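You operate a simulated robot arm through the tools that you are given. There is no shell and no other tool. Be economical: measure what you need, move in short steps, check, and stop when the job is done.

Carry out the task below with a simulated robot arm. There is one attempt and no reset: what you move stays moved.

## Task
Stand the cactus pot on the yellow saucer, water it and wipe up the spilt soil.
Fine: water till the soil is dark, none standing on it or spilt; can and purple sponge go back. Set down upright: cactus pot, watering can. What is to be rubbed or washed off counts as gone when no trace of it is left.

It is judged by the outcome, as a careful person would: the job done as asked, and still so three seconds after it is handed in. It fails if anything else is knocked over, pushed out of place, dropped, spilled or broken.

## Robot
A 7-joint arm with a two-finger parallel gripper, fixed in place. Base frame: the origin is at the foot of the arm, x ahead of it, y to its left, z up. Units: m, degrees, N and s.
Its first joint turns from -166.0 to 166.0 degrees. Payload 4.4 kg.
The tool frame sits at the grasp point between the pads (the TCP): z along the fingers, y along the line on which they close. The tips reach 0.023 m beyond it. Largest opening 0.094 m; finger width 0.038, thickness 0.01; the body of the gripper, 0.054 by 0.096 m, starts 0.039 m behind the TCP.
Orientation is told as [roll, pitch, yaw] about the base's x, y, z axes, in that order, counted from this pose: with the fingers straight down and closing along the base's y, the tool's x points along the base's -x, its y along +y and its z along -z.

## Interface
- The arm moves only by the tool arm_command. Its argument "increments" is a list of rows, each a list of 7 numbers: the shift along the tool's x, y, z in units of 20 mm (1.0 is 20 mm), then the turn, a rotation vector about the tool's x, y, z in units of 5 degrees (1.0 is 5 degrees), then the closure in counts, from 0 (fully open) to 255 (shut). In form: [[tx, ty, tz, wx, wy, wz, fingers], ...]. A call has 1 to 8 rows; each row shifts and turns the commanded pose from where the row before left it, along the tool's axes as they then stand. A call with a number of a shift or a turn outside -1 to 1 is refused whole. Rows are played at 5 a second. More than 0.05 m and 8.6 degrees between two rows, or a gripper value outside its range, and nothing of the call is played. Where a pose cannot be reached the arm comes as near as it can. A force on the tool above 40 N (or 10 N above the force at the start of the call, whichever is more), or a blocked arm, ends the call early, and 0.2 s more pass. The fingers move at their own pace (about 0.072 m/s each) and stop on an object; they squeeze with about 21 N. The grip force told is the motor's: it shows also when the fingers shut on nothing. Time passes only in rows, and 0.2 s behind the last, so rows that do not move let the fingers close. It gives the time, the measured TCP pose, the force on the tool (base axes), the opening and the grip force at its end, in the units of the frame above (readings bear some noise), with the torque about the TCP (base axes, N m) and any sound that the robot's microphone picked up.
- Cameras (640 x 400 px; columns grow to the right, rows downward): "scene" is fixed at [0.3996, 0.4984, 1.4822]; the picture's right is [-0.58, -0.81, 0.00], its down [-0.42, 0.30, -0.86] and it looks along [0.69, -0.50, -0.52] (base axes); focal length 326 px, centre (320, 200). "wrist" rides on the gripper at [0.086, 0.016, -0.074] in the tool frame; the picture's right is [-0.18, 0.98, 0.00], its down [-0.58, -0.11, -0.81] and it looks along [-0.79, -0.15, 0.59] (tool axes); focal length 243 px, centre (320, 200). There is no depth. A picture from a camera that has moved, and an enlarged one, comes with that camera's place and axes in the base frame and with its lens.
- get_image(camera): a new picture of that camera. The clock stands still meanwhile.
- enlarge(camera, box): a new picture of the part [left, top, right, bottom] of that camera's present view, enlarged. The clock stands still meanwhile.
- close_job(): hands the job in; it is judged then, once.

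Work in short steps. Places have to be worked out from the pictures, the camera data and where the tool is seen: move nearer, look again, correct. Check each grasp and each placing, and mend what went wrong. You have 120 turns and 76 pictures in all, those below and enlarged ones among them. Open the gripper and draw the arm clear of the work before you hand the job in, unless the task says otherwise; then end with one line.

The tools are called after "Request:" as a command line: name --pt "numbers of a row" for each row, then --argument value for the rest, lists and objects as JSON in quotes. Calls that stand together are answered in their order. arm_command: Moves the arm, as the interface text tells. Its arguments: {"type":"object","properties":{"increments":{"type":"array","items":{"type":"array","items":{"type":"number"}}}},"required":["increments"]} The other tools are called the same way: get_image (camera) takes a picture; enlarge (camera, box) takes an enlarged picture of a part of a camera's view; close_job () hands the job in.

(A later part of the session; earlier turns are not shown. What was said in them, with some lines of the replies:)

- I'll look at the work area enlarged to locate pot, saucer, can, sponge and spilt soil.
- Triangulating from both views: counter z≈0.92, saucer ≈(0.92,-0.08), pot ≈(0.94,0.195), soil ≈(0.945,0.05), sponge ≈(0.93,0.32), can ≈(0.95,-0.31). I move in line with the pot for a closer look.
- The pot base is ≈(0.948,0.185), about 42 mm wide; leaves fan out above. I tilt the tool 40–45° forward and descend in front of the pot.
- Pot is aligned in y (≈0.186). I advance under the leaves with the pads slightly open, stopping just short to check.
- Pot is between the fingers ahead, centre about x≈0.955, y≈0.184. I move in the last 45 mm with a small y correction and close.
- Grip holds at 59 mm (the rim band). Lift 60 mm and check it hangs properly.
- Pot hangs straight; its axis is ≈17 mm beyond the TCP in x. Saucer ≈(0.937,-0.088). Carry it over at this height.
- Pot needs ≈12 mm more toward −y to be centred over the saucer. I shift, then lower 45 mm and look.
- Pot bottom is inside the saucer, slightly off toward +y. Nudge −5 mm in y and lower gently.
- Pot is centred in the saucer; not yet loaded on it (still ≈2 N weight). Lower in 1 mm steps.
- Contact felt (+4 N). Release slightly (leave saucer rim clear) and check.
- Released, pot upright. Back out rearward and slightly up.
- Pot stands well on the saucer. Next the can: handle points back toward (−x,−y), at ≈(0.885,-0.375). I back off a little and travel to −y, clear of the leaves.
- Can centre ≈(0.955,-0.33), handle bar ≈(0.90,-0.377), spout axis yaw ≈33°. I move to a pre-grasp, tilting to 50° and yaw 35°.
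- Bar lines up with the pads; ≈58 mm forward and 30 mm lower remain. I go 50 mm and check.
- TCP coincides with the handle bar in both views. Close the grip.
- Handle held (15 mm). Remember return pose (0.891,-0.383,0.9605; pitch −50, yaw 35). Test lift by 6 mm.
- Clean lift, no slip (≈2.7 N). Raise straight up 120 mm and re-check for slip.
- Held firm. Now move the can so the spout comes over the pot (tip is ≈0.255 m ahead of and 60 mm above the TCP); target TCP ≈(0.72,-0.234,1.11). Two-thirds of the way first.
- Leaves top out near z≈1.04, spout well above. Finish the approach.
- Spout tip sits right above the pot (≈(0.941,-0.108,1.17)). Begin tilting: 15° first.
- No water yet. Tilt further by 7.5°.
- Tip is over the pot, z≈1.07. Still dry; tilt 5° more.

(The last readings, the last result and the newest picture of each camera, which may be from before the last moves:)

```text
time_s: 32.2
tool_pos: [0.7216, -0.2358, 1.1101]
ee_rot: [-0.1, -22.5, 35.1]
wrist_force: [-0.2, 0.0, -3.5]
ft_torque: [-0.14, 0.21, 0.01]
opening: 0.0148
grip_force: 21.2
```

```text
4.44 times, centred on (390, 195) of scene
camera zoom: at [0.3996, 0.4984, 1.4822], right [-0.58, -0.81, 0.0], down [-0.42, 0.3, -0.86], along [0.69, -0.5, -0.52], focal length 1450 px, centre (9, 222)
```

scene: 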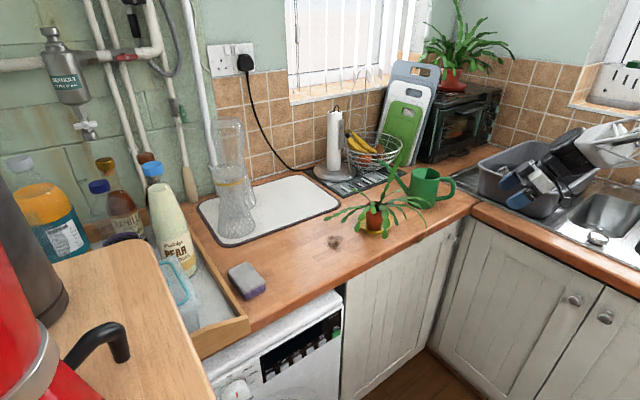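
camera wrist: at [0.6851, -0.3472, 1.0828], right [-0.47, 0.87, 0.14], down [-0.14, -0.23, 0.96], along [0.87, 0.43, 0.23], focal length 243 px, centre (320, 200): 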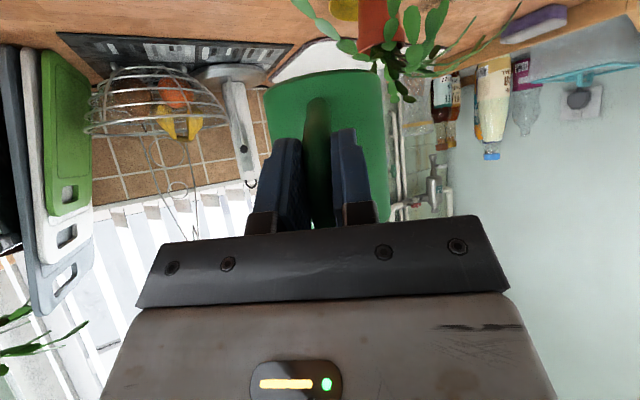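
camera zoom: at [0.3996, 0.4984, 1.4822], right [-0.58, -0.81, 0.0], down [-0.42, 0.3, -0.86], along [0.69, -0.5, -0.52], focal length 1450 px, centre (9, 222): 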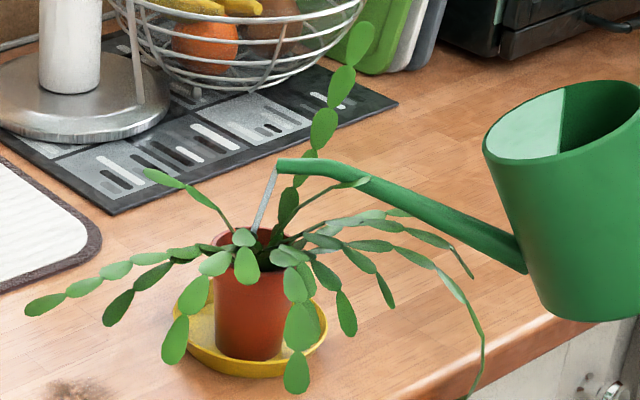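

Water is flowing into the pot. Hold briefly and examine the soil.

Request:
arm_command --pt "0 0 0 0 0 0 255" --pt "0 0 0 0 0 0 255"

Request:
enlarge --camera "scene" --box '[375, 180, 425, 215]'

```text
time_s: 32.8
tool_pos: [0.7222, -0.234, 1.1106]
ee_rot: [0.0, -22.4, 34.9]
wrist_force: [-0.3, 0.1, -3.6]
ft_torque: [-0.13, 0.28, 0.01]
opening: 0.0149
grip_force: 21.2
```

```text
11.43 times, centred on (400, 198) of scene
camera zoom: at [0.3996, 0.4984, 1.4822], right [-0.58, -0.81, 0.0], down [-0.42, 0.3, -0.86], along [0.69, -0.5, -0.52], focal length 3730 px, centre (-594, 229)
```

zoom: 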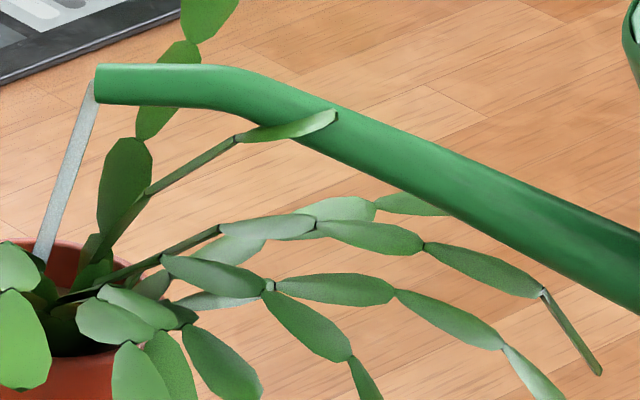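

Request:
arm_command --pt "0 0 0 0 0 0 255" --pt "0 0 0 0 0 0 255"

Request:
enlarge --camera "scene" --box '[384, 192, 408, 210]'

```text
time_s: 33.4
tool_pos: [0.721, -0.235, 1.1102]
ee_rot: [0.0, -22.4, 35.1]
wrist_force: [-0.5, -0.3, -3.2]
ft_torque: [-0.17, 0.23, 0.01]
opening: 0.0146
grip_force: 21.5
```

```text
16.00 times, centred on (396, 201) of scene
camera zoom: at [0.3996, 0.4984, 1.4822], right [-0.58, -0.81, 0.0], down [-0.42, 0.3, -0.86], along [0.69, -0.5, -0.52], focal length 5222 px, centre (-896, 184)
```

zoom: 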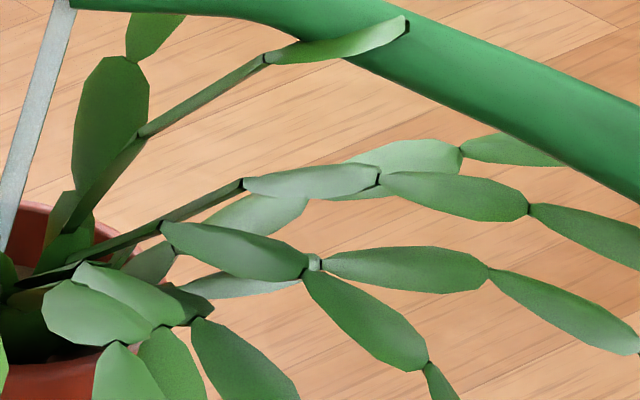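

Request:
enlarge --camera "scene" --box '[364, 194, 388, 212]'

```text
16.00 times, centred on (376, 203) of scene
camera zoom: at [0.3996, 0.4984, 1.4822], right [-0.58, -0.81, 0.0], down [-0.42, 0.3, -0.86], along [0.69, -0.5, -0.52], focal length 5222 px, centre (-576, 152)
```

zoom: 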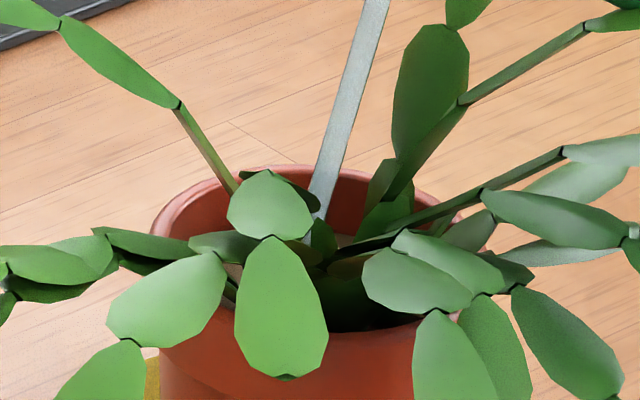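

Landing cleanly in the pot; visible soil patch is still fairly light. Hold a bit longer and compare.

Request:
arm_command --pt "0 0 0 0 0 0 255" --pt "0 0 0 0 0 0 255"

Request:
enlarge --camera "scene" --box '[368, 198, 384, 210]'

```text
time_s: 34.0
tool_pos: [0.7207, -0.2354, 1.1109]
ee_rot: [0.0, -22.5, 35.0]
wrist_force: [-0.1, 0.1, -3.0]
ft_torque: [-0.14, 0.23, 0.01]
opening: 0.0147
grip_force: 20.9
```

```text
16.00 times, centred on (376, 204) of scene
camera zoom: at [0.3996, 0.4984, 1.4822], right [-0.58, -0.81, 0.0], down [-0.42, 0.3, -0.86], along [0.69, -0.5, -0.52], focal length 5222 px, centre (-576, 136)
```

zoom: 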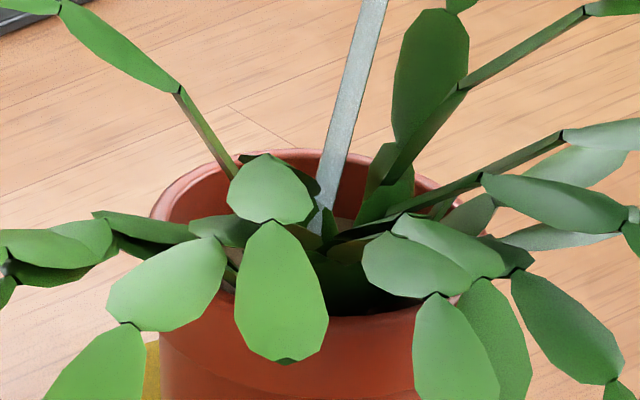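

Pause the pour (tilt back 7.5°) and inspect from the wrist.

Request:
arm_command --pt "0 0 0 0 -0.75 0 255" --pt "0 0 0 0 -0.75 0 255" --pt "0 0 0 0 0 0 255" --pt "0 0 0 0 0 0 255"

Request:
get_image --camera "wrist"

Request:
enlarge --camera "scene" --box '[368, 195, 384, 207]'

```text
time_s: 35.0
tool_pos: [0.7209, -0.2341, 1.1092]
ee_rot: [0.0, -30.0, 35.0]
wrist_force: [0.1, -0.4, -3.8]
ft_torque: [-0.19, 0.27, -0.01]
opening: 0.0149
grip_force: 20.9
```

```text
29 pictures are left
camera wrist: at [0.6198, -0.2853, 1.1302], right [-0.43, 0.9, 0.09], down [0.14, -0.03, 0.99], along [0.89, 0.44, -0.12], focal length 243 px, centre (320, 200)
```

wrist: 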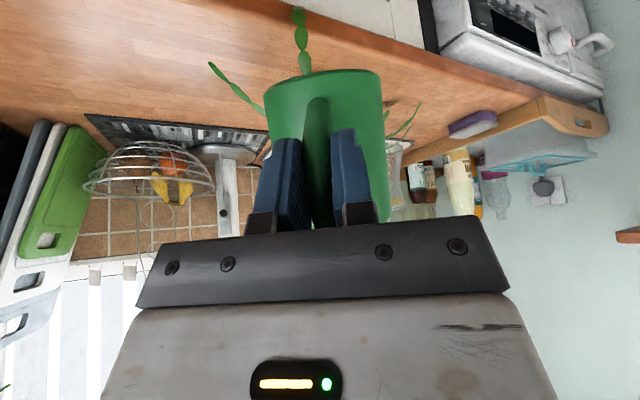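

```text
16.00 times, centred on (376, 201) of scene
camera zoom: at [0.3996, 0.4984, 1.4822], right [-0.58, -0.81, 0.0], down [-0.42, 0.3, -0.86], along [0.69, -0.5, -0.52], focal length 5222 px, centre (-576, 184)
```

zoom: 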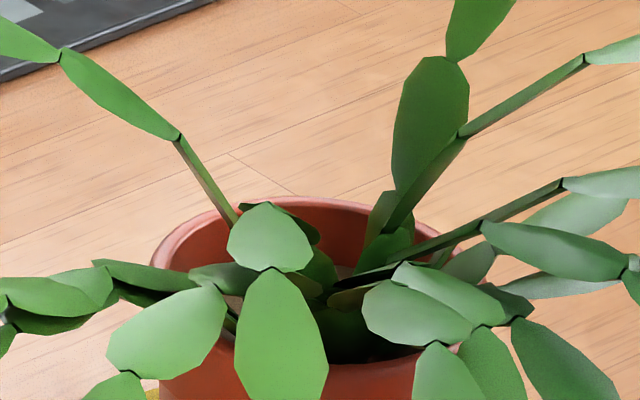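

Soil patches between the leaves still look tan (dry). Pour again ≈1.5 s.

Request:
arm_command --pt "0 0 0 0 0.75 0 255" --pt "0 0 0 0 0.75 0 255" --pt "0 0 0 0 0.2 0 255" --pt "0 0 0 0 0 0 255" --pt "0 0 0 0 0 0 255" --pt "0 0 0 0 0 0 255" --pt "0 0 0 0 0 0 255" --pt "0 0 0 0 0 0 255"

Request:
enlarge --camera "scene" --box '[368, 195, 384, 207]'

```text
time_s: 36.8
tool_pos: [0.7215, -0.2338, 1.109]
ee_rot: [-0.1, -21.5, 34.9]
wrist_force: [-0.7, 1.5, -3.3]
ft_torque: [-0.15, 0.22, 0.0]
opening: 0.0146
grip_force: 21.3
```

```text
16.00 times, centred on (376, 201) of scene
camera zoom: at [0.3996, 0.4984, 1.4822], right [-0.58, -0.81, 0.0], down [-0.42, 0.3, -0.86], along [0.69, -0.5, -0.52], focal length 5222 px, centre (-576, 184)
```

zoom: 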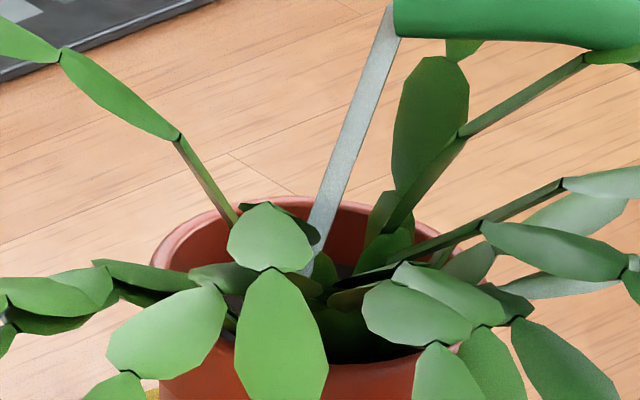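

The patches have turned darker. Stop the pour and inspect.

Request:
arm_command --pt "0 0 0 0 -0.85 0 255" --pt "0 0 0 0 -0.85 0 255" --pt "0 0 0 0 0 0 255" --pt "0 0 0 0 0 0 255" --pt "0 0 0 0 0 0 255"

Request:
enlarge --camera "scene" --box '[368, 195, 384, 207]'

```text
time_s: 38.0
tool_pos: [0.7211, -0.2346, 1.1087]
ee_rot: [0.1, -29.9, 35.0]
wrist_force: [0.0, 0.3, -3.3]
ft_torque: [-0.17, 0.25, 0.0]
opening: 0.0149
grip_force: 21.0
```

```text
16.00 times, centred on (376, 201) of scene
camera zoom: at [0.3996, 0.4984, 1.4822], right [-0.58, -0.81, 0.0], down [-0.42, 0.3, -0.86], along [0.69, -0.5, -0.52], focal length 5222 px, centre (-576, 184)
```

zoom: 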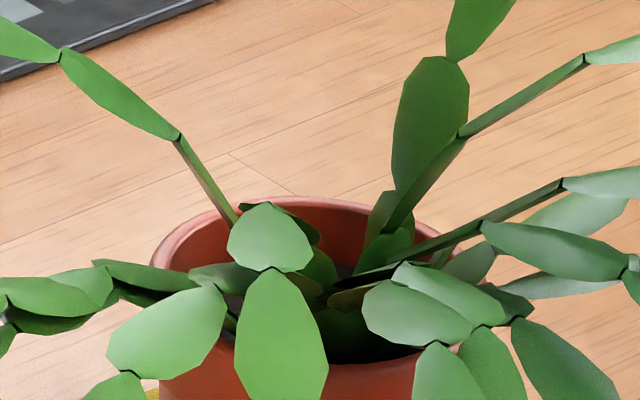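

Soil patches now look dark brown with no pooling. I bring the can level and carry it back; I'll verify soil closely with the wrist camera afterwards.

Request:
arm_command --pt "0 0 0 0 -1 0 255" --pt "0 0 0 0 -1 0 255" --pt "0 0 0 0 -1 0 255" --pt "0 0 0 0 -1 0 255" --pt "-0.071 -0.5 0.233 0 0 0 255" --pt "-0.071 -0.911 0.233 0 0 0 255" --pt "-0.071 -0.911 0.233 0 0 0 255" --pt "-0.071 -0.911 0.233 0 0 0 255"

Request:
arm_command --pt "-0.071 -0.911 0.233 0 0 0 255" --pt "-0.071 -0.911 0.233 0 0 0 255" --pt "-0.071 -0.911 0.233 0 0 0 255" --pt "-0.071 -0.911 0.233 0 0 0 255" --pt "-0.071 -0.911 0.233 0 0 0 255" --pt "-0.071 -0.911 0.233 0 0 0 255" --pt "-0.071 -0.911 0.233 0 0 0 255" --pt "-0.071 -0.911 0.233 0 0 0 255"

```text
time_s: 39.8
tool_pos: [0.773, -0.279, 1.1024]
ee_rot: [0.0, -50.1, 35.0]
wrist_force: [-1.1, 0.2, -3.5]
ft_torque: [-0.18, 0.23, -0.01]
opening: 0.015
grip_force: 21.1
```

```text
time_s: 41.6
tool_pos: [0.8857, -0.377, 1.0867]
ee_rot: [-0.1, -50.0, 35.1]
wrist_force: [-0.5, 0.2, -3.3]
ft_torque: [-0.19, 0.26, -0.03]
opening: 0.0149
grip_force: 21.5
```

Nearly back. Small lateral correction and lower to ≈12 mm above the counter.

Request:
arm_command --pt "0 -0.39 0 0 0 0 255" --pt "0.766 0 0.643 0 0 0 255" --pt "0.766 0 0.643 0 0 0 255" --pt "0.766 0 0.643 0 0 0 255" --pt "0.766 0 0.643 0 0 0 255" --pt "0.766 0 0.643 0 0 0 255" --pt "0.536 0 0.45 0 0 0 255" --pt "0 0 0 0 0 0 255"

Request:
enlarge --camera "scene" --box '[380, 140, 500, 230]'

```text
time_s: 43.4
tool_pos: [0.89, -0.3827, 0.9716]
ee_rot: [-0.1, -50.0, 35.0]
wrist_force: [-0.2, 0.1, -3.6]
ft_torque: [-0.18, 0.28, 0.0]
opening: 0.0151
grip_force: 21.0
```

```text
4.44 times, centred on (440, 185) of scene
camera zoom: at [0.3996, 0.4984, 1.4822], right [-0.58, -0.81, 0.0], down [-0.42, 0.3, -0.86], along [0.69, -0.5, -0.52], focal length 1450 px, centre (-213, 267)
```

zoom: 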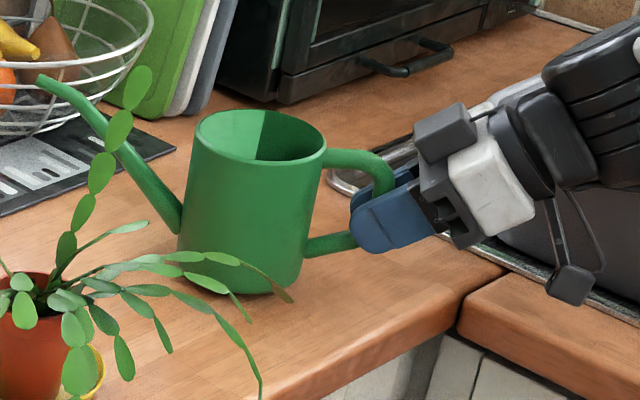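

Same place and attitude as before. Lower the last 10 mm gently.

Request:
arm_command --pt "0.115 0 0.0965 0 0 0 255" --pt "0.115 0 0.0965 0 0 0 255" --pt "0.096 0 0.08 0 0 0 255" --pt "0.04 0 0.034 0 0 0 255" --pt "0.04 0 0.034 0 0 0 255" --pt "0 0 0 0 0 0 255"

```text
time_s: 44.8
tool_pos: [0.8902, -0.3818, 0.9629]
ee_rot: [0.0, -50.1, 35.0]
wrist_force: [0.2, 0.1, -2.4]
ft_torque: [-0.18, 0.29, 0.02]
opening: 0.015
grip_force: 21.1
```

Request:
arm_command --pt "0.038 0 0.032 0 0 0 255" --pt "0.038 0 0.032 0 0 0 255" --pt "0 0 0 0 0 0 255"

```text
time_s: 45.6
tool_pos: [0.8904, -0.3836, 0.9611]
ee_rot: [-0.1, -50.1, 35.0]
wrist_force: [-0.1, -1.4, 5.8]
ft_torque: [0.62, -0.41, -0.04]
opening: 0.0147
grip_force: 21.3
```

Contact felt (+6 N). Release and check.

Request:
arm_command --pt "0 0 0 0 0 0 150" --pt "0 0 0 0 0 0 60" --pt "0 0 0 0 0 0 60"

Request:
arm_command --pt "0.0 0 -0.8 0 0 0 60" --pt "0.1 0 -1 0 0 0 60" --pt "0.1 0 -1 0 0 0 60" --pt "0.1 0 -1 0 0 0 60" --pt "0 0 -1 0 0 0 60" --pt "0 0 -1 0 0 0 60" --pt "0 0 -1 0 0 0 60"

Request:
enlarge --camera "scene" --box '[340, 130, 500, 250]'

```text
time_s: 46.4
tool_pos: [0.8904, -0.3816, 0.9604]
ee_rot: [-0.1, -50.0, 35.0]
wrist_force: [-0.3, 0.0, 0.4]
ft_torque: [-0.01, -0.01, -0.02]
opening: 0.0718
grip_force: 0.0
```

```text
time_s: 48.0
tool_pos: [0.8005, -0.4431, 1.0433]
ee_rot: [-0.1, -50.1, 35.1]
wrist_force: [1.0, 2.3, 1.6]
ft_torque: [-0.05, 0.18, -0.14]
opening: 0.0719
grip_force: 0.0
```

```text
3.33 times, centred on (420, 190) of scene
camera zoom: at [0.3996, 0.4984, 1.4822], right [-0.58, -0.81, 0.0], down [-0.42, 0.3, -0.86], along [0.69, -0.5, -0.52], focal length 1088 px, centre (-13, 233)
```

zoom: 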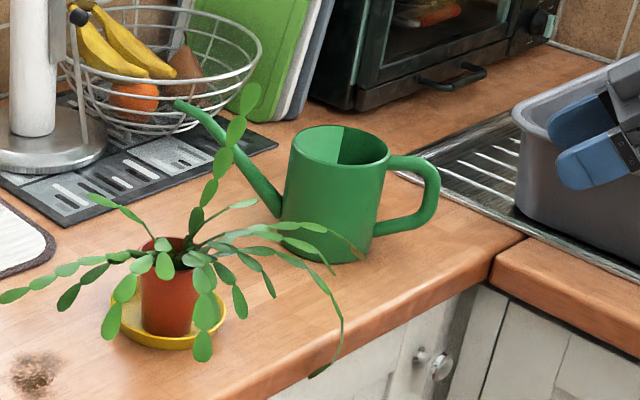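

Can is back upright in place. A 2 N side force hints at light contact of the gripper with the dish tub, so I move away toward +y and up.

Request:
arm_command --pt "-0.37 0.8 0.44 0 0 0 60" --pt "-0.766 0 -0.643 0 0 0 60" --pt "-0.766 0 -0.643 0 0 0 60" --pt "-0.766 0 -0.643 0 0 0 60" --pt "-0.766 0 -0.643 0 0 0 60"

Request:
get_image --camera "scene"

```text
time_s: 49.2
tool_pos: [0.8032, -0.4271, 1.1221]
ee_rot: [-0.1, -50.0, 35.0]
wrist_force: [0.5, 0.1, 0.4]
ft_torque: [0.01, 0.01, -0.04]
opening: 0.072
grip_force: 0.0
```

```text
23 pictures are left
```

scene: 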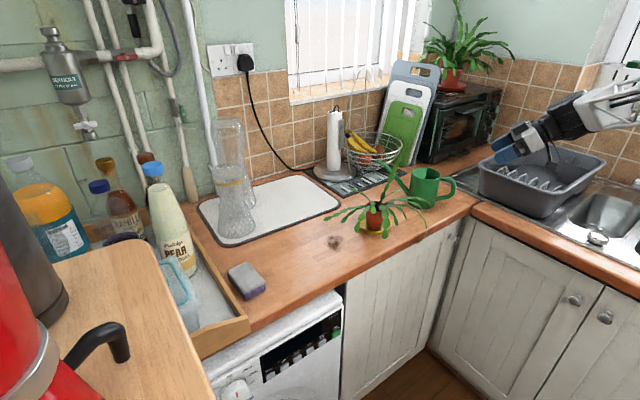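

Clear, tub unmoved. Now swing back to a downward tool over the pot to inspect its soil from above.

Request:
arm_command --pt "0 1 0 0 1 0 60" --pt "0 1 0 0 1 0 60" --pt "0 1 0 0 1 0 60" --pt "0 1 0 0 1 0 60" --pt "0 1 0 0 1 0 60" --pt "0 1 0 0 1 0 60" --pt "0 1 0 0 1 0 60" --pt "0 1 0 0 1 0 60"

Request:
arm_command --pt "0 1 0 0 1 0 60" --pt "0 1 0 0 1 0 60" --pt "-1 0.21 -0.35 0 0 1 60" --pt "-0.98 0.3 -0.35 0 0 1 60" --pt "-0.95 0.384 -0.35 0 0 1 60" --pt "-0.914 0.465 -0.35 0 0 1 60" --pt "-0.87 0.543 -0.35 0 0 1 60" --pt "-0.82 0.617 -0.35 0 0 1 60"

Request:
arm_command --pt "-0.9 0.82 0 0 0 1 60" --pt "-0.85 0.9 0 0 0 0 60" --pt "-0.85 0.9 0 0 0 0 60" --pt "-0.85 0.9 0 0 0 0 60"

Request:
get_image --camera "wrist"

```text
time_s: 51.0
tool_pos: [0.7102, -0.2936, 1.1212]
ee_rot: [0.0, -10.0, 34.9]
wrist_force: [-0.1, -0.1, 0.2]
ft_torque: [-0.03, -0.02, 0.01]
opening: 0.0718
grip_force: 0.1
```

```text
time_s: 52.8
tool_pos: [0.772, -0.1707, 1.1647]
ee_rot: [0.0, -0.1, 4.9]
wrist_force: [0.2, -0.3, -0.3]
ft_torque: [-0.01, 0.01, 0.01]
opening: 0.0716
grip_force: 0.1
```

```text
time_s: 53.8
tool_pos: [0.8389, -0.1004, 1.163]
ee_rot: [0.0, -0.1, 0.0]
wrist_force: [0.6, 0.1, 0.3]
ft_torque: [-0.01, 0.02, -0.01]
opening: 0.0721
grip_force: 0.2
```

```text
22 pictures are left
camera wrist: at [0.753, -0.0825, 1.2372], right [0.18, 0.98, 0.0], down [0.58, -0.11, 0.81], along [0.79, -0.15, -0.59], focal length 243 px, centre (320, 200)
```

wrist: 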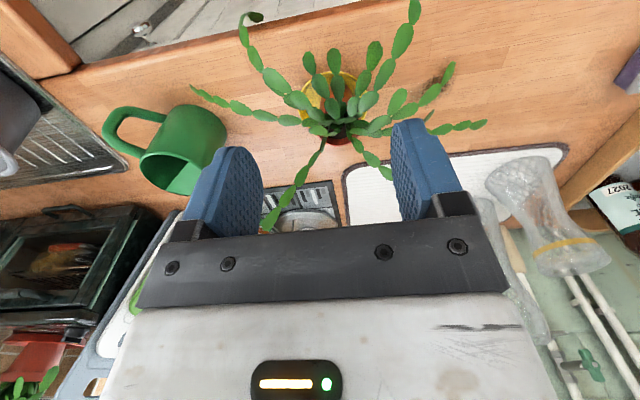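

Request:
enlarge --camera "wrist" --box '[316, 90, 376, 150]'

```text
6.67 times, centred on (346, 120) of wrist
camera zoom: at [0.753, -0.0825, 1.2372], right [0.18, 0.98, 0.0], down [0.58, -0.11, 0.81], along [0.79, -0.15, -0.59], focal length 1618 px, centre (147, 733)
```

zoom: 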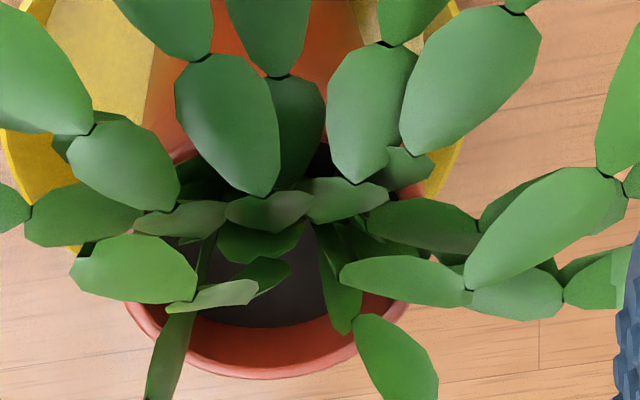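

Soil in the pot is uniformly dark and matte, nothing standing. Now the sponge (≈x 0.895–0.984, y 0.288–0.338): travel toward +y.

Request:
arm_command --pt "0 1 0 0 0 0 80" --pt "0 1 0 0 0 0 80" --pt "0 1 0 0 0 0 80" --pt "0 1 0 0 0 0 80" --pt "0 1 0 0 0 0 80" --pt "0 1 0 0 0 0 80" --pt "0 1 0 0 0 0 80" --pt "0 1 0 0 0 0 80"

Request:
arm_command --pt "0 1 0.3 0 0 0 80" --pt "0 1 0.3 0 0 0 80" --pt "0 1 0.3 0 0 0 80" --pt "0 1 0.3 0 0 0 80" --pt "0 1 0.3 0 0 0 80" --pt "0 1 0.3 0 0 0 80" --pt "0 1 0.3 0 0 0 80" --pt "0 1 0.3 0 0 0 80"

Request:
arm_command --pt "-0.2 1 0.6 0 0 0 80" --pt "-0.2 1 0.6 0 0 0 80" --pt "-0.2 1 0.6 0 0 0 80" --pt "-0.2 1 0.6 0 0 0 80" --pt "-0.2 0.3 0.6 0 0 0 80"

Request:
get_image --camera "wrist"

```text
time_s: 55.6
tool_pos: [0.84, 0.0608, 1.1648]
ee_rot: [-0.1, -0.2, 0.0]
wrist_force: [0.1, 0.7, -0.6]
ft_torque: [-0.01, -0.02, -0.01]
opening: 0.0645
grip_force: 0.1
```

```text
time_s: 57.4
tool_pos: [0.8395, 0.2205, 1.1177]
ee_rot: [0.0, -0.1, 0.0]
wrist_force: [0.6, -0.2, -0.2]
ft_torque: [-0.01, -0.01, 0.01]
opening: 0.0647
grip_force: 0.1
```

```text
time_s: 58.6
tool_pos: [0.8591, 0.3065, 1.057]
ee_rot: [-0.1, 0.0, -0.1]
wrist_force: [-0.9, 0.5, 0.1]
ft_torque: [-0.02, -0.03, -0.01]
opening: 0.0645
grip_force: 0.0
```

```text
20 pictures are left
camera wrist: at [0.7723, 0.3239, 1.1304], right [0.18, 0.98, 0.0], down [0.58, -0.11, 0.81], along [0.79, -0.15, -0.59], focal length 243 px, centre (320, 200)
```

wrist: 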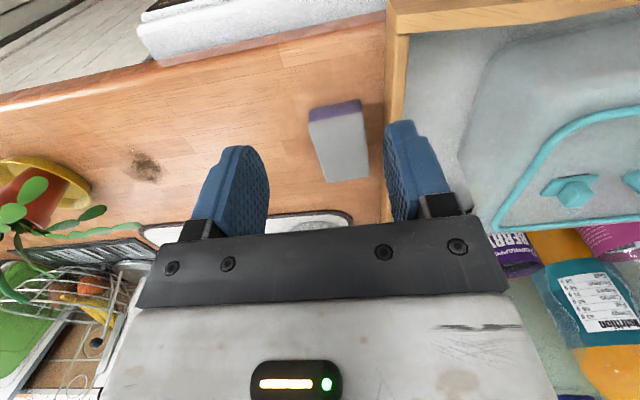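

Sponge top ≈ x 0.907–1.00, y 0.286–0.339; tray wall at y≈0.362, so fingers fit with the 64 mm opening centred at y≈0.312. Descend to just above with a 10° tilt.

Request:
arm_command --pt "-0.558 0.05 0.833 0 -1 0 80" --pt "-0.483 0.05 0.88 0 -1 0 80" --pt "-0.405 0.05 0.917 0 0 0 80" --pt "-0.405 0.05 0.917 0 0 0 80" --pt "-0.405 0.05 0.917 0 0 0 80" --pt "-0.405 0 0.917 0 0 0 80"

Request:
get_image --camera "wrist"

Request:
enlarge --camera "scene" --box '[200, 220, 320, 310]'

```text
time_s: 60.0
tool_pos: [0.9258, 0.3129, 0.957]
ee_rot: [-0.1, -10.1, 0.0]
wrist_force: [-1.1, 0.1, 0.5]
ft_torque: [0.0, -0.01, 0.0]
opening: 0.0644
grip_force: 0.0
```

```text
19 pictures are left
camera wrist: at [0.8284, 0.3286, 1.0148], right [0.18, 0.98, 0.03], down [0.43, -0.11, 0.9], along [0.88, -0.15, -0.44], focal length 243 px, centre (320, 200)
```

wrist: 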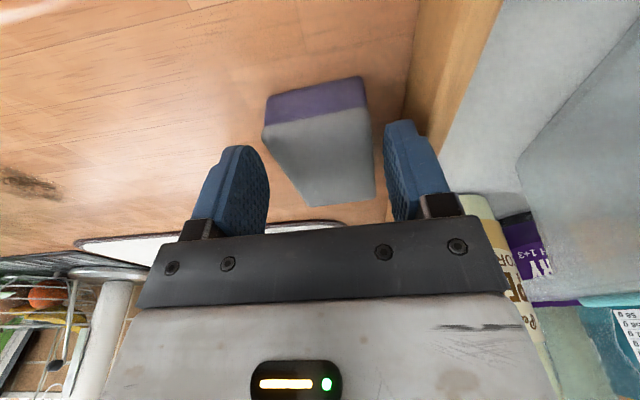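

```text
4.44 times, centred on (260, 265) of scene
camera zoom: at [0.3996, 0.4984, 1.4822], right [-0.58, -0.81, 0.0], down [-0.42, 0.3, -0.86], along [0.69, -0.5, -0.52], focal length 1450 px, centre (587, -89)
```

zoom: 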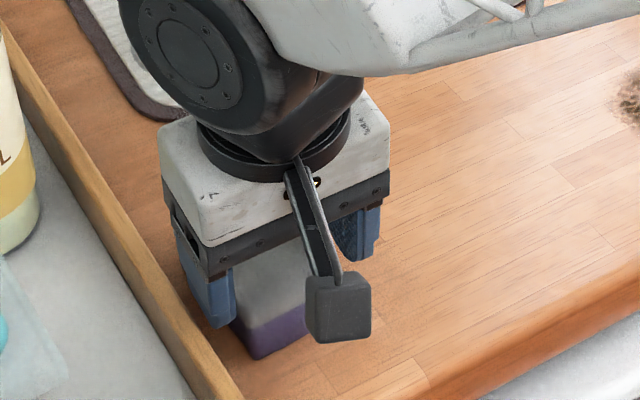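

Sponge is centred between the fingers. Lower 19 mm and close.

Request:
arm_command --pt "0.083 0 0.468 0 0 0 80" --pt "0.083 0 0.468 0 0 0 80" --pt "0 0 0 0 0 0 150" --pt "0 0 0 0 0 0 255" --pt "0 0 0 0 0 0 255"

Request:
get_image --camera "wrist"

```text
time_s: 61.2
tool_pos: [0.9267, 0.312, 0.9368]
ee_rot: [0.0, -10.0, 0.0]
wrist_force: [-0.2, 0.6, 0.2]
ft_torque: [-0.02, -0.02, 0.0]
opening: 0.0564
grip_force: 20.5
```

```text
17 pictures are left
camera wrist: at [0.8281, 0.3286, 0.995], right [0.18, 0.98, 0.03], down [0.43, -0.11, 0.9], along [0.88, -0.15, -0.44], focal length 243 px, centre (320, 200)
```

wrist: 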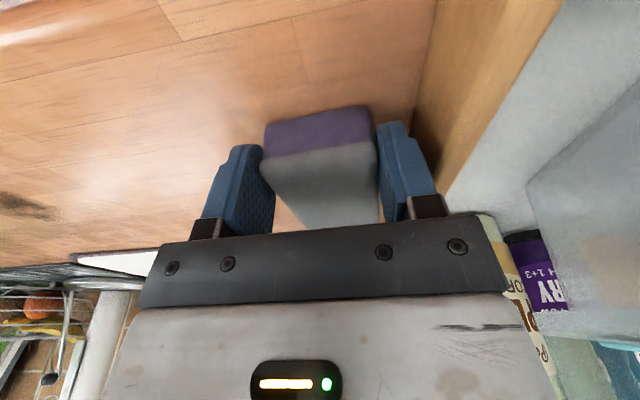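

Sponge gripped (56 mm), remember pose (0.927,0.312,0.937). Lift and carry toward the soil at ≈(0.956,0.05).

Request:
arm_command --pt "-0.174 0 -0.985 0 0 0 255" --pt "-0.174 0 -0.985 0 0 0 255" --pt "0 -1 0 0 0 0 255" --pt "0 -1 0 0 0 0 255" --pt "0 -1 0 0 0 0 255" --pt "0 -1 0 0 0 0 255" --pt "0 -1 0 0 0 0 255" --pt "0 -1 0 0 0 0 255"

Request:
get_image --camera "wrist"

```text
time_s: 63.0
tool_pos: [0.9257, 0.1913, 0.9781]
ee_rot: [0.1, -10.0, 0.0]
wrist_force: [-0.7, -0.2, -0.1]
ft_torque: [0.02, 0.01, 0.02]
opening: 0.056
grip_force: 21.1
```

```text
16 pictures are left
camera wrist: at [0.8277, 0.2089, 1.0352], right [0.18, 0.98, 0.03], down [0.43, -0.11, 0.9], along [0.88, -0.15, -0.44], focal length 243 px, centre (320, 200)
```

wrist: 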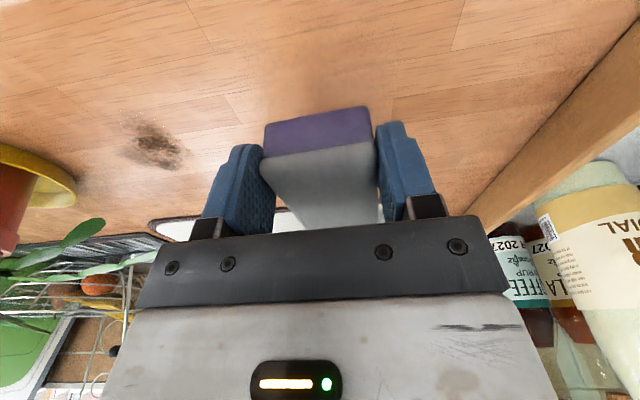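

Soil spans ≈x 0.926–0.982, y 0.03–0.08; sponge length covers it. Lower beside it and press lightly.

Request:
arm_command --pt "0 -1 0 0 0 0 255" --pt "0 -0.8 0 0 0 0 255" --pt "0.174 0 0.985 0 0 0 255" --pt "0.165 0 0.935 0 0 0 255" --pt "0.03 0 0.15 0 0 0 255"

```text
time_s: 64.2
tool_pos: [0.9253, 0.1564, 0.9366]
ee_rot: [0.0, -10.1, 0.0]
wrist_force: [-0.8, -1.1, 8.0]
ft_torque: [-0.07, 0.14, 0.04]
opening: 0.0556
grip_force: 21.2
```

Pressing with ≈8 N. Sweep across the soil and back.

Request:
arm_command --pt "0 -1 0 0 0 0 255" --pt "0 -1 0 0 0 0 255" --pt "0 -1 0 0 0 0 255" --pt "0 -1 0 0 0 0 255" --pt "0 -1 0 0 0 0 255" --pt "0 -1 0 0 0 0 255" --pt "0 1 0 0 0 0 255" --pt "0 1 0 0 0 0 255"

Request:
arm_command --pt "0 -1 0 0 0 0 255" --pt "0 -1 0 0 0 0 255" --pt "0 1 0 0 0 0 255" --pt "0 1 0 0 0 0 255" --pt "0 1 0 0 0 0 255" --pt "0 1 0 0 0 0 255" --pt "0 1 0 0 0 0 255" --pt "0 1 0 0 0 0 255"

Request:
get_image --camera "wrist"

Request:
enlarge --camera "scene" --box '[290, 180, 430, 285]'

```text
time_s: 66.0
tool_pos: [0.9267, 0.0745, 0.9363]
ee_rot: [0.0, -10.0, -0.1]
wrist_force: [-0.2, -10.5, 21.1]
ft_torque: [-0.32, -0.03, -0.04]
opening: 0.0551
grip_force: 21.5
```

```text
time_s: 67.8
tool_pos: [0.9254, 0.1559, 0.9368]
ee_rot: [0.0, -10.0, -0.1]
wrist_force: [0.1, -10.0, 21.9]
ft_torque: [-0.27, 0.01, -0.08]
opening: 0.0553
grip_force: 20.8
```

```text
15 pictures are left
camera wrist: at [0.8277, 0.1723, 0.9935], right [0.18, 0.98, 0.03], down [0.43, -0.11, 0.9], along [0.88, -0.15, -0.44], focal length 243 px, centre (320, 200)
```

wrist: 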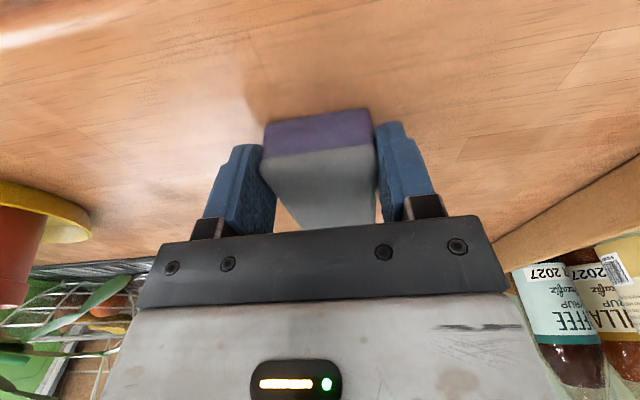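

```text
3.81 times, centred on (360, 232) of scene
camera zoom: at [0.3996, 0.4984, 1.4822], right [-0.58, -0.81, 0.0], down [-0.42, 0.3, -0.86], along [0.69, -0.5, -0.52], focal length 1243 px, centre (168, 76)
```

zoom: 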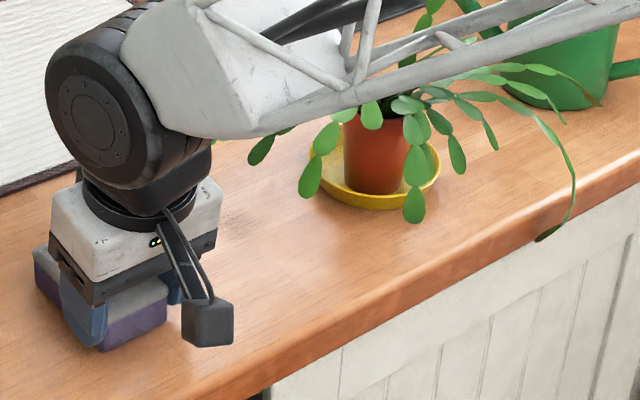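

The spot appears clean; enlarge to look for residue.

Request:
enlarge --camera "wrist" --box '[80, 100, 260, 240]'

```text
2.86 times, centred on (170, 170) of wrist
camera zoom: at [0.8277, 0.1723, 0.9935], right [0.18, 0.98, 0.03], down [0.43, -0.11, 0.9], along [0.88, -0.15, -0.44], focal length 693 px, centre (749, 286)
```

zoom: 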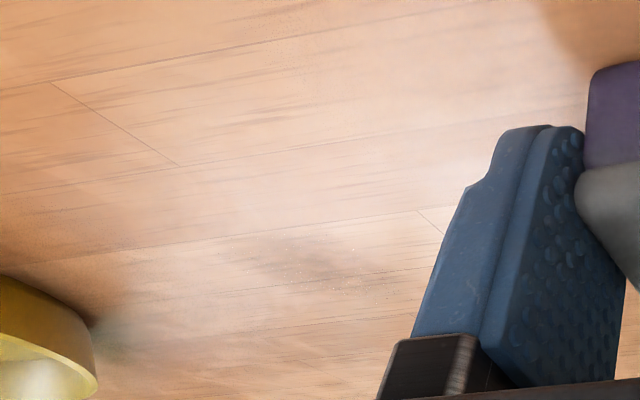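

A faint trace with specks remains. More rubbing right over it, in both directions.

Request:
arm_command --pt "0 -1 0 0 0 0 255" --pt "0 -1 0 0 0 0 255" --pt "0 -1 0 0 0 0 255" --pt "0 -1 0 0 0 0 255" --pt "0 -1 0 0 0 0 255" --pt "-0.74 0 0.13 0 0 0 255" --pt "0.985 0 -0.174 0 0 0 255" --pt "0.49 0 -0.087 0 0 0 255"

Request:
arm_command --pt "-0.74 -0.7 0.13 0 0 0 255" --pt "-0.74 -0.7 0.13 0 0 0 255" --pt "0.74 0.7 -0.13 0 0 0 255" --pt "0 1 0 0 0 0 255" --pt "-0.74 -0.5 0.13 0 0 0 255" --pt "0 -1 0 0 0 0 255" --pt "0.74 0 -0.13 0 0 0 255" --pt "0 1 0 0 0 0 255"

Request:
arm_command --pt "0 -1 0 0 0 0 255" --pt "0 -1 0 0 0 0 255" --pt "0 1 0 0 0 0 255" --pt "0 1 0 0 0 0 255" --pt "0 1 0 0 0 0 255" --pt "0 1 0 0 0 0 255" --pt "0 1 0 0 0 0 255" --pt "0 1 0 0 0 0 255"

Request:
enlarge --camera "wrist" --box '[80, 100, 260, 240]'

```text
time_s: 69.6
tool_pos: [0.9113, 0.0561, 0.9357]
ee_rot: [0.0, -10.1, 0.0]
wrist_force: [8.4, -1.4, 18.8]
ft_torque: [-0.05, -0.34, -0.01]
opening: 0.0552
grip_force: 21.3
```

```text
time_s: 71.4
tool_pos: [0.9245, 0.0513, 0.9359]
ee_rot: [0.0, -9.9, -0.1]
wrist_force: [-0.4, -6.3, 13.0]
ft_torque: [-0.23, -0.06, -0.07]
opening: 0.0548
grip_force: 20.8
```

```text
time_s: 73.2
tool_pos: [0.9265, 0.1324, 0.9356]
ee_rot: [0.0, -10.0, 0.1]
wrist_force: [-0.2, 0.6, -0.2]
ft_torque: [0.0, -0.01, 0.04]
opening: 0.0555
grip_force: 21.1
```

```text
2.86 times, centred on (170, 170) of wrist
camera zoom: at [0.828, 0.1491, 0.9937], right [0.18, 0.98, 0.03], down [0.43, -0.11, 0.9], along [0.88, -0.15, -0.44], focal length 693 px, centre (749, 286)
```

zoom: 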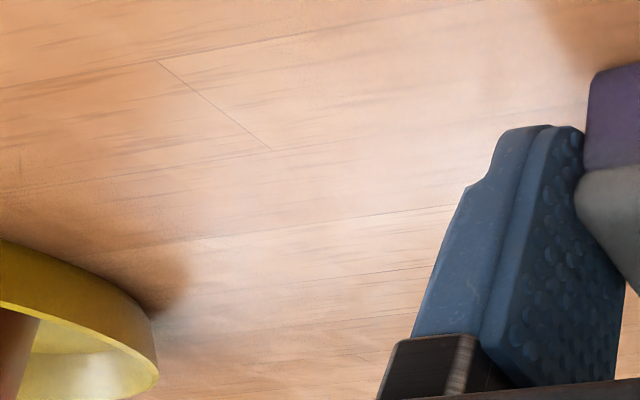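

Looks clean where visible. Lift and carry the sponge back, checking the spot in the scene view on the way.

Request:
arm_command --pt "-0.174 0 -0.985 0 0 0 255" --pt "-0.174 1 -0.985 0 0 0 255" --pt "0 1 0 0 0 0 255" --pt "0 1 0 0 0 0 255" --pt "0 1 0 0 0 0 255" --pt "0 1 0 0 0 0 255" --pt "0 1 0 0 0 0 255" --pt "0 1 0 0 0 0 255"

Request:
enlarge --camera "scene" --box '[300, 215, 370, 265]'

Request:
enlarge --camera "wrist" --box '[0, 100, 180, 240]'

```text
time_s: 75.0
tool_pos: [0.9255, 0.2719, 0.9754]
ee_rot: [-0.1, -10.0, 0.0]
wrist_force: [0.3, 0.3, -0.5]
ft_torque: [-0.03, 0.02, 0.02]
opening: 0.055
grip_force: 20.9
```

```text
8.00 times, centred on (335, 240) of scene
camera zoom: at [0.3996, 0.4984, 1.4822], right [-0.58, -0.81, 0.0], down [-0.42, 0.3, -0.86], along [0.69, -0.5, -0.52], focal length 2611 px, centre (200, -120)
```

zoom: 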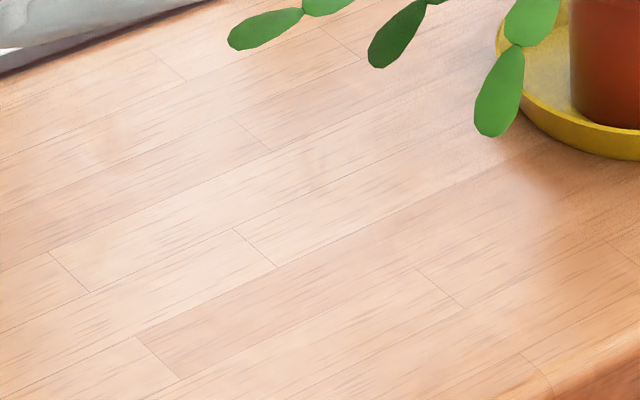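

```text
2.86 times, centred on (90, 170) of wrist
camera zoom: at [0.8278, 0.2885, 1.0333], right [0.18, 0.98, 0.03], down [0.43, -0.11, 0.9], along [0.88, -0.15, -0.44], focal length 693 px, centre (977, 286)
```

zoom: 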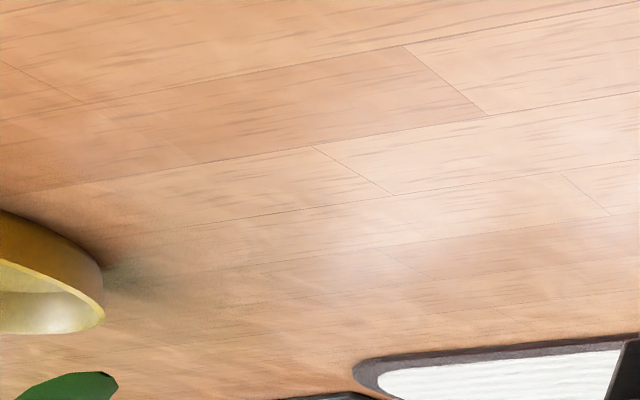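

The spot is completely clean. Return the sponge: +40 mm in y, then lower.

Request:
arm_command --pt "-0.06 1 0.01 0 0 0 255" --pt "0 1 0 0 0 0 255" --pt "0.13 0 0.74 0 0 0 255" --pt "0.13 0 0.74 0 0 0 255" --pt "0.04 0 0.25 0 0 0 255" --pt "0 0 0 0 0 0 255"

Request:
get_image --camera "wrist"

```text
time_s: 76.4
tool_pos: [0.9275, 0.3124, 0.9407]
ee_rot: [0.0, -10.0, 0.0]
wrist_force: [-0.3, -0.8, -0.5]
ft_torque: [0.01, 0.03, 0.01]
opening: 0.0552
grip_force: 21.5
```

```text
9 pictures are left
camera wrist: at [0.8292, 0.3289, 0.9976], right [0.18, 0.98, 0.03], down [0.43, -0.11, 0.9], along [0.88, -0.15, -0.44], focal length 243 px, centre (320, 200)
```

wrist: 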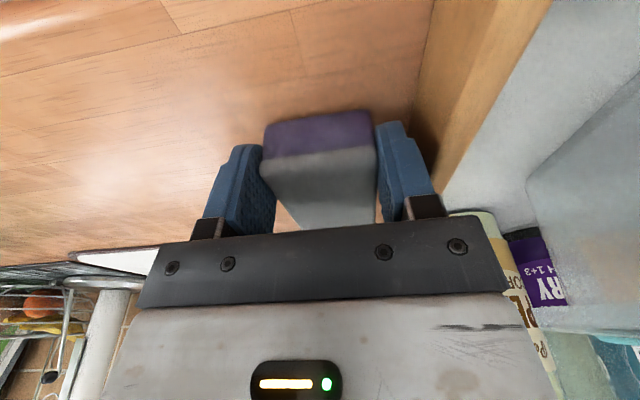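

Sponge sits as at pickup. Lower the last few millimetres until contact.

Request:
arm_command --pt "0.017 0 0.1 0 0 0 255" --pt "0.017 0 0.1 0 0 0 255" --pt "0.008 0 0.05 0 0 0 255" --pt "0 0 0 0 0 0 255"

```text
time_s: 77.4
tool_pos: [0.9266, 0.3114, 0.9354]
ee_rot: [0.0, -10.0, 0.0]
wrist_force: [0.9, 1.0, 4.0]
ft_torque: [0.05, 0.04, -0.01]
opening: 0.0551
grip_force: 20.8
```

Contact (+4 N). Open to the same 64 mm and rise straight up.

Request:
arm_command --pt "0 0 0 0 0 0 80" --pt "0 0 0 0 0 0 80" --pt "-0.087 0 -0.49 0 0 0 80" --pt "-0.174 0 -0.985 0 0 0 80" --pt "-0.174 0 -0.985 0 0 0 80" --pt "-0.174 0 -0.985 0 0 0 80" --pt "0 0 -1 0 0 0 80" --pt "0 0 -1 0 0 0 80"

Request:
arm_command --pt "0.9 -0.3 -0.8 0 0 0 40" --pt "0.9 -0.3 -0.8 0 0 0 0" --pt "0.9 -0.3 -0.8 0 0 0 0" --pt "0.9 -0.3 -0.5 0 0 0 0" --pt "0.9 -0.3 -0.5 0 0 0 0" --pt "0.9 -0.3 -0.5 0 0 0 0" --pt "0.9 -0.3 -0.5 0 0 0 0" --pt "0.9 -0.3 0 0 0 0 0"

Request:
get_image --camera "scene"

Request:
enlarge --camera "scene" --box '[200, 160, 360, 310]'

```text
time_s: 79.2
tool_pos: [0.9195, 0.3118, 1.0453]
ee_rot: [0.0, -10.1, -0.1]
wrist_force: [0.5, 0.3, 0.0]
ft_torque: [0.02, 0.03, -0.01]
opening: 0.0645
grip_force: 0.1
```

```text
time_s: 81.0
tool_pos: [0.763, 0.2645, 1.106]
ee_rot: [0.0, -10.0, 0.0]
wrist_force: [0.2, -0.5, -0.2]
ft_torque: [-0.04, 0.0, -0.01]
opening: 0.094
grip_force: 0.1
```

```text
8 pictures are left
```

scene: 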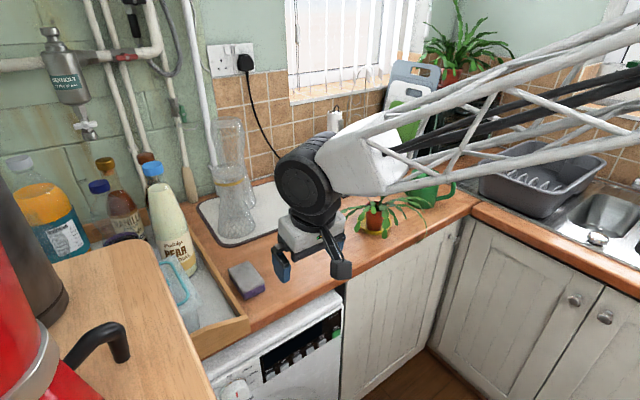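

```text
2.67 times, centred on (280, 235) of scene
camera zoom: at [0.3996, 0.4984, 1.4822], right [-0.58, -0.81, 0.0], down [-0.42, 0.3, -0.86], along [0.69, -0.5, -0.52], focal length 870 px, centre (427, 107)
```

zoom: 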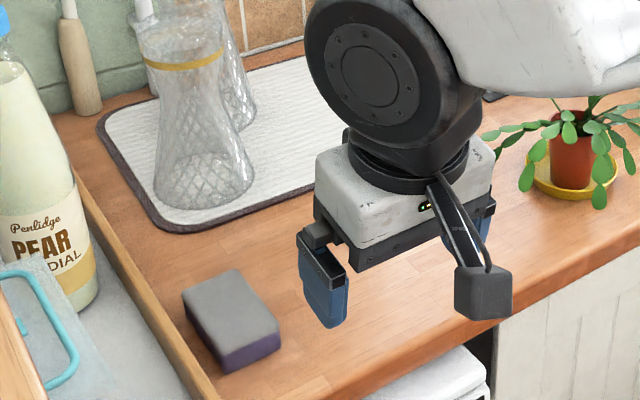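

Sponge is back in its place. Retract the arm further and take a final look.

Request:
arm_command --pt "0.9 0 -0.6 0 1 0 0" --pt "0.9 0 -0.6 0 1 0 0" --pt "0.9 0 -0.6 0 0 0 0" --pt "0.9 0 -0.6 0 0 0 0" --pt "0.9 0 -0.6 0 0 0 0" --pt "0.9 0 -0.6 0 0 0 0" --pt "0.9 0 -0.6 0 0 0 0" --pt "0.9 0 -0.6 0 0 0 0"

Request:
enlarge --camera "scene" --box '[220, 140, 480, 310]'

```text
time_s: 82.8
tool_pos: [0.6157, 0.2638, 1.1964]
ee_rot: [-0.1, -0.1, 0.0]
wrist_force: [1.0, -0.5, -0.5]
ft_torque: [-0.02, -0.01, -0.01]
opening: 0.0941
grip_force: 0.0
```

```text
2.35 times, centred on (350, 225) of scene
camera zoom: at [0.3996, 0.4984, 1.4822], right [-0.58, -0.81, 0.0], down [-0.42, 0.3, -0.86], along [0.69, -0.5, -0.52], focal length 768 px, centre (249, 141)
```

zoom: 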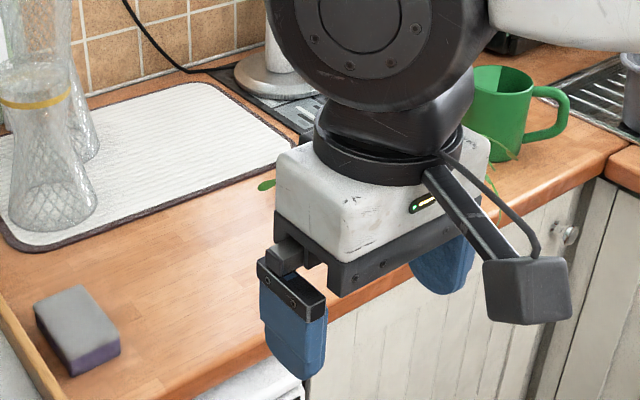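

Everything stands in place and the arm is clear with the gripper open; handing in.

Request:
close_job

```text
The job is handed in.
```

The cactus pot is upright on the yellow saucer and its soil is dark, with no water standing or spilt. The spilt soil is wiped up with no trace visible, and the watering can and purple sponge are back in their places.
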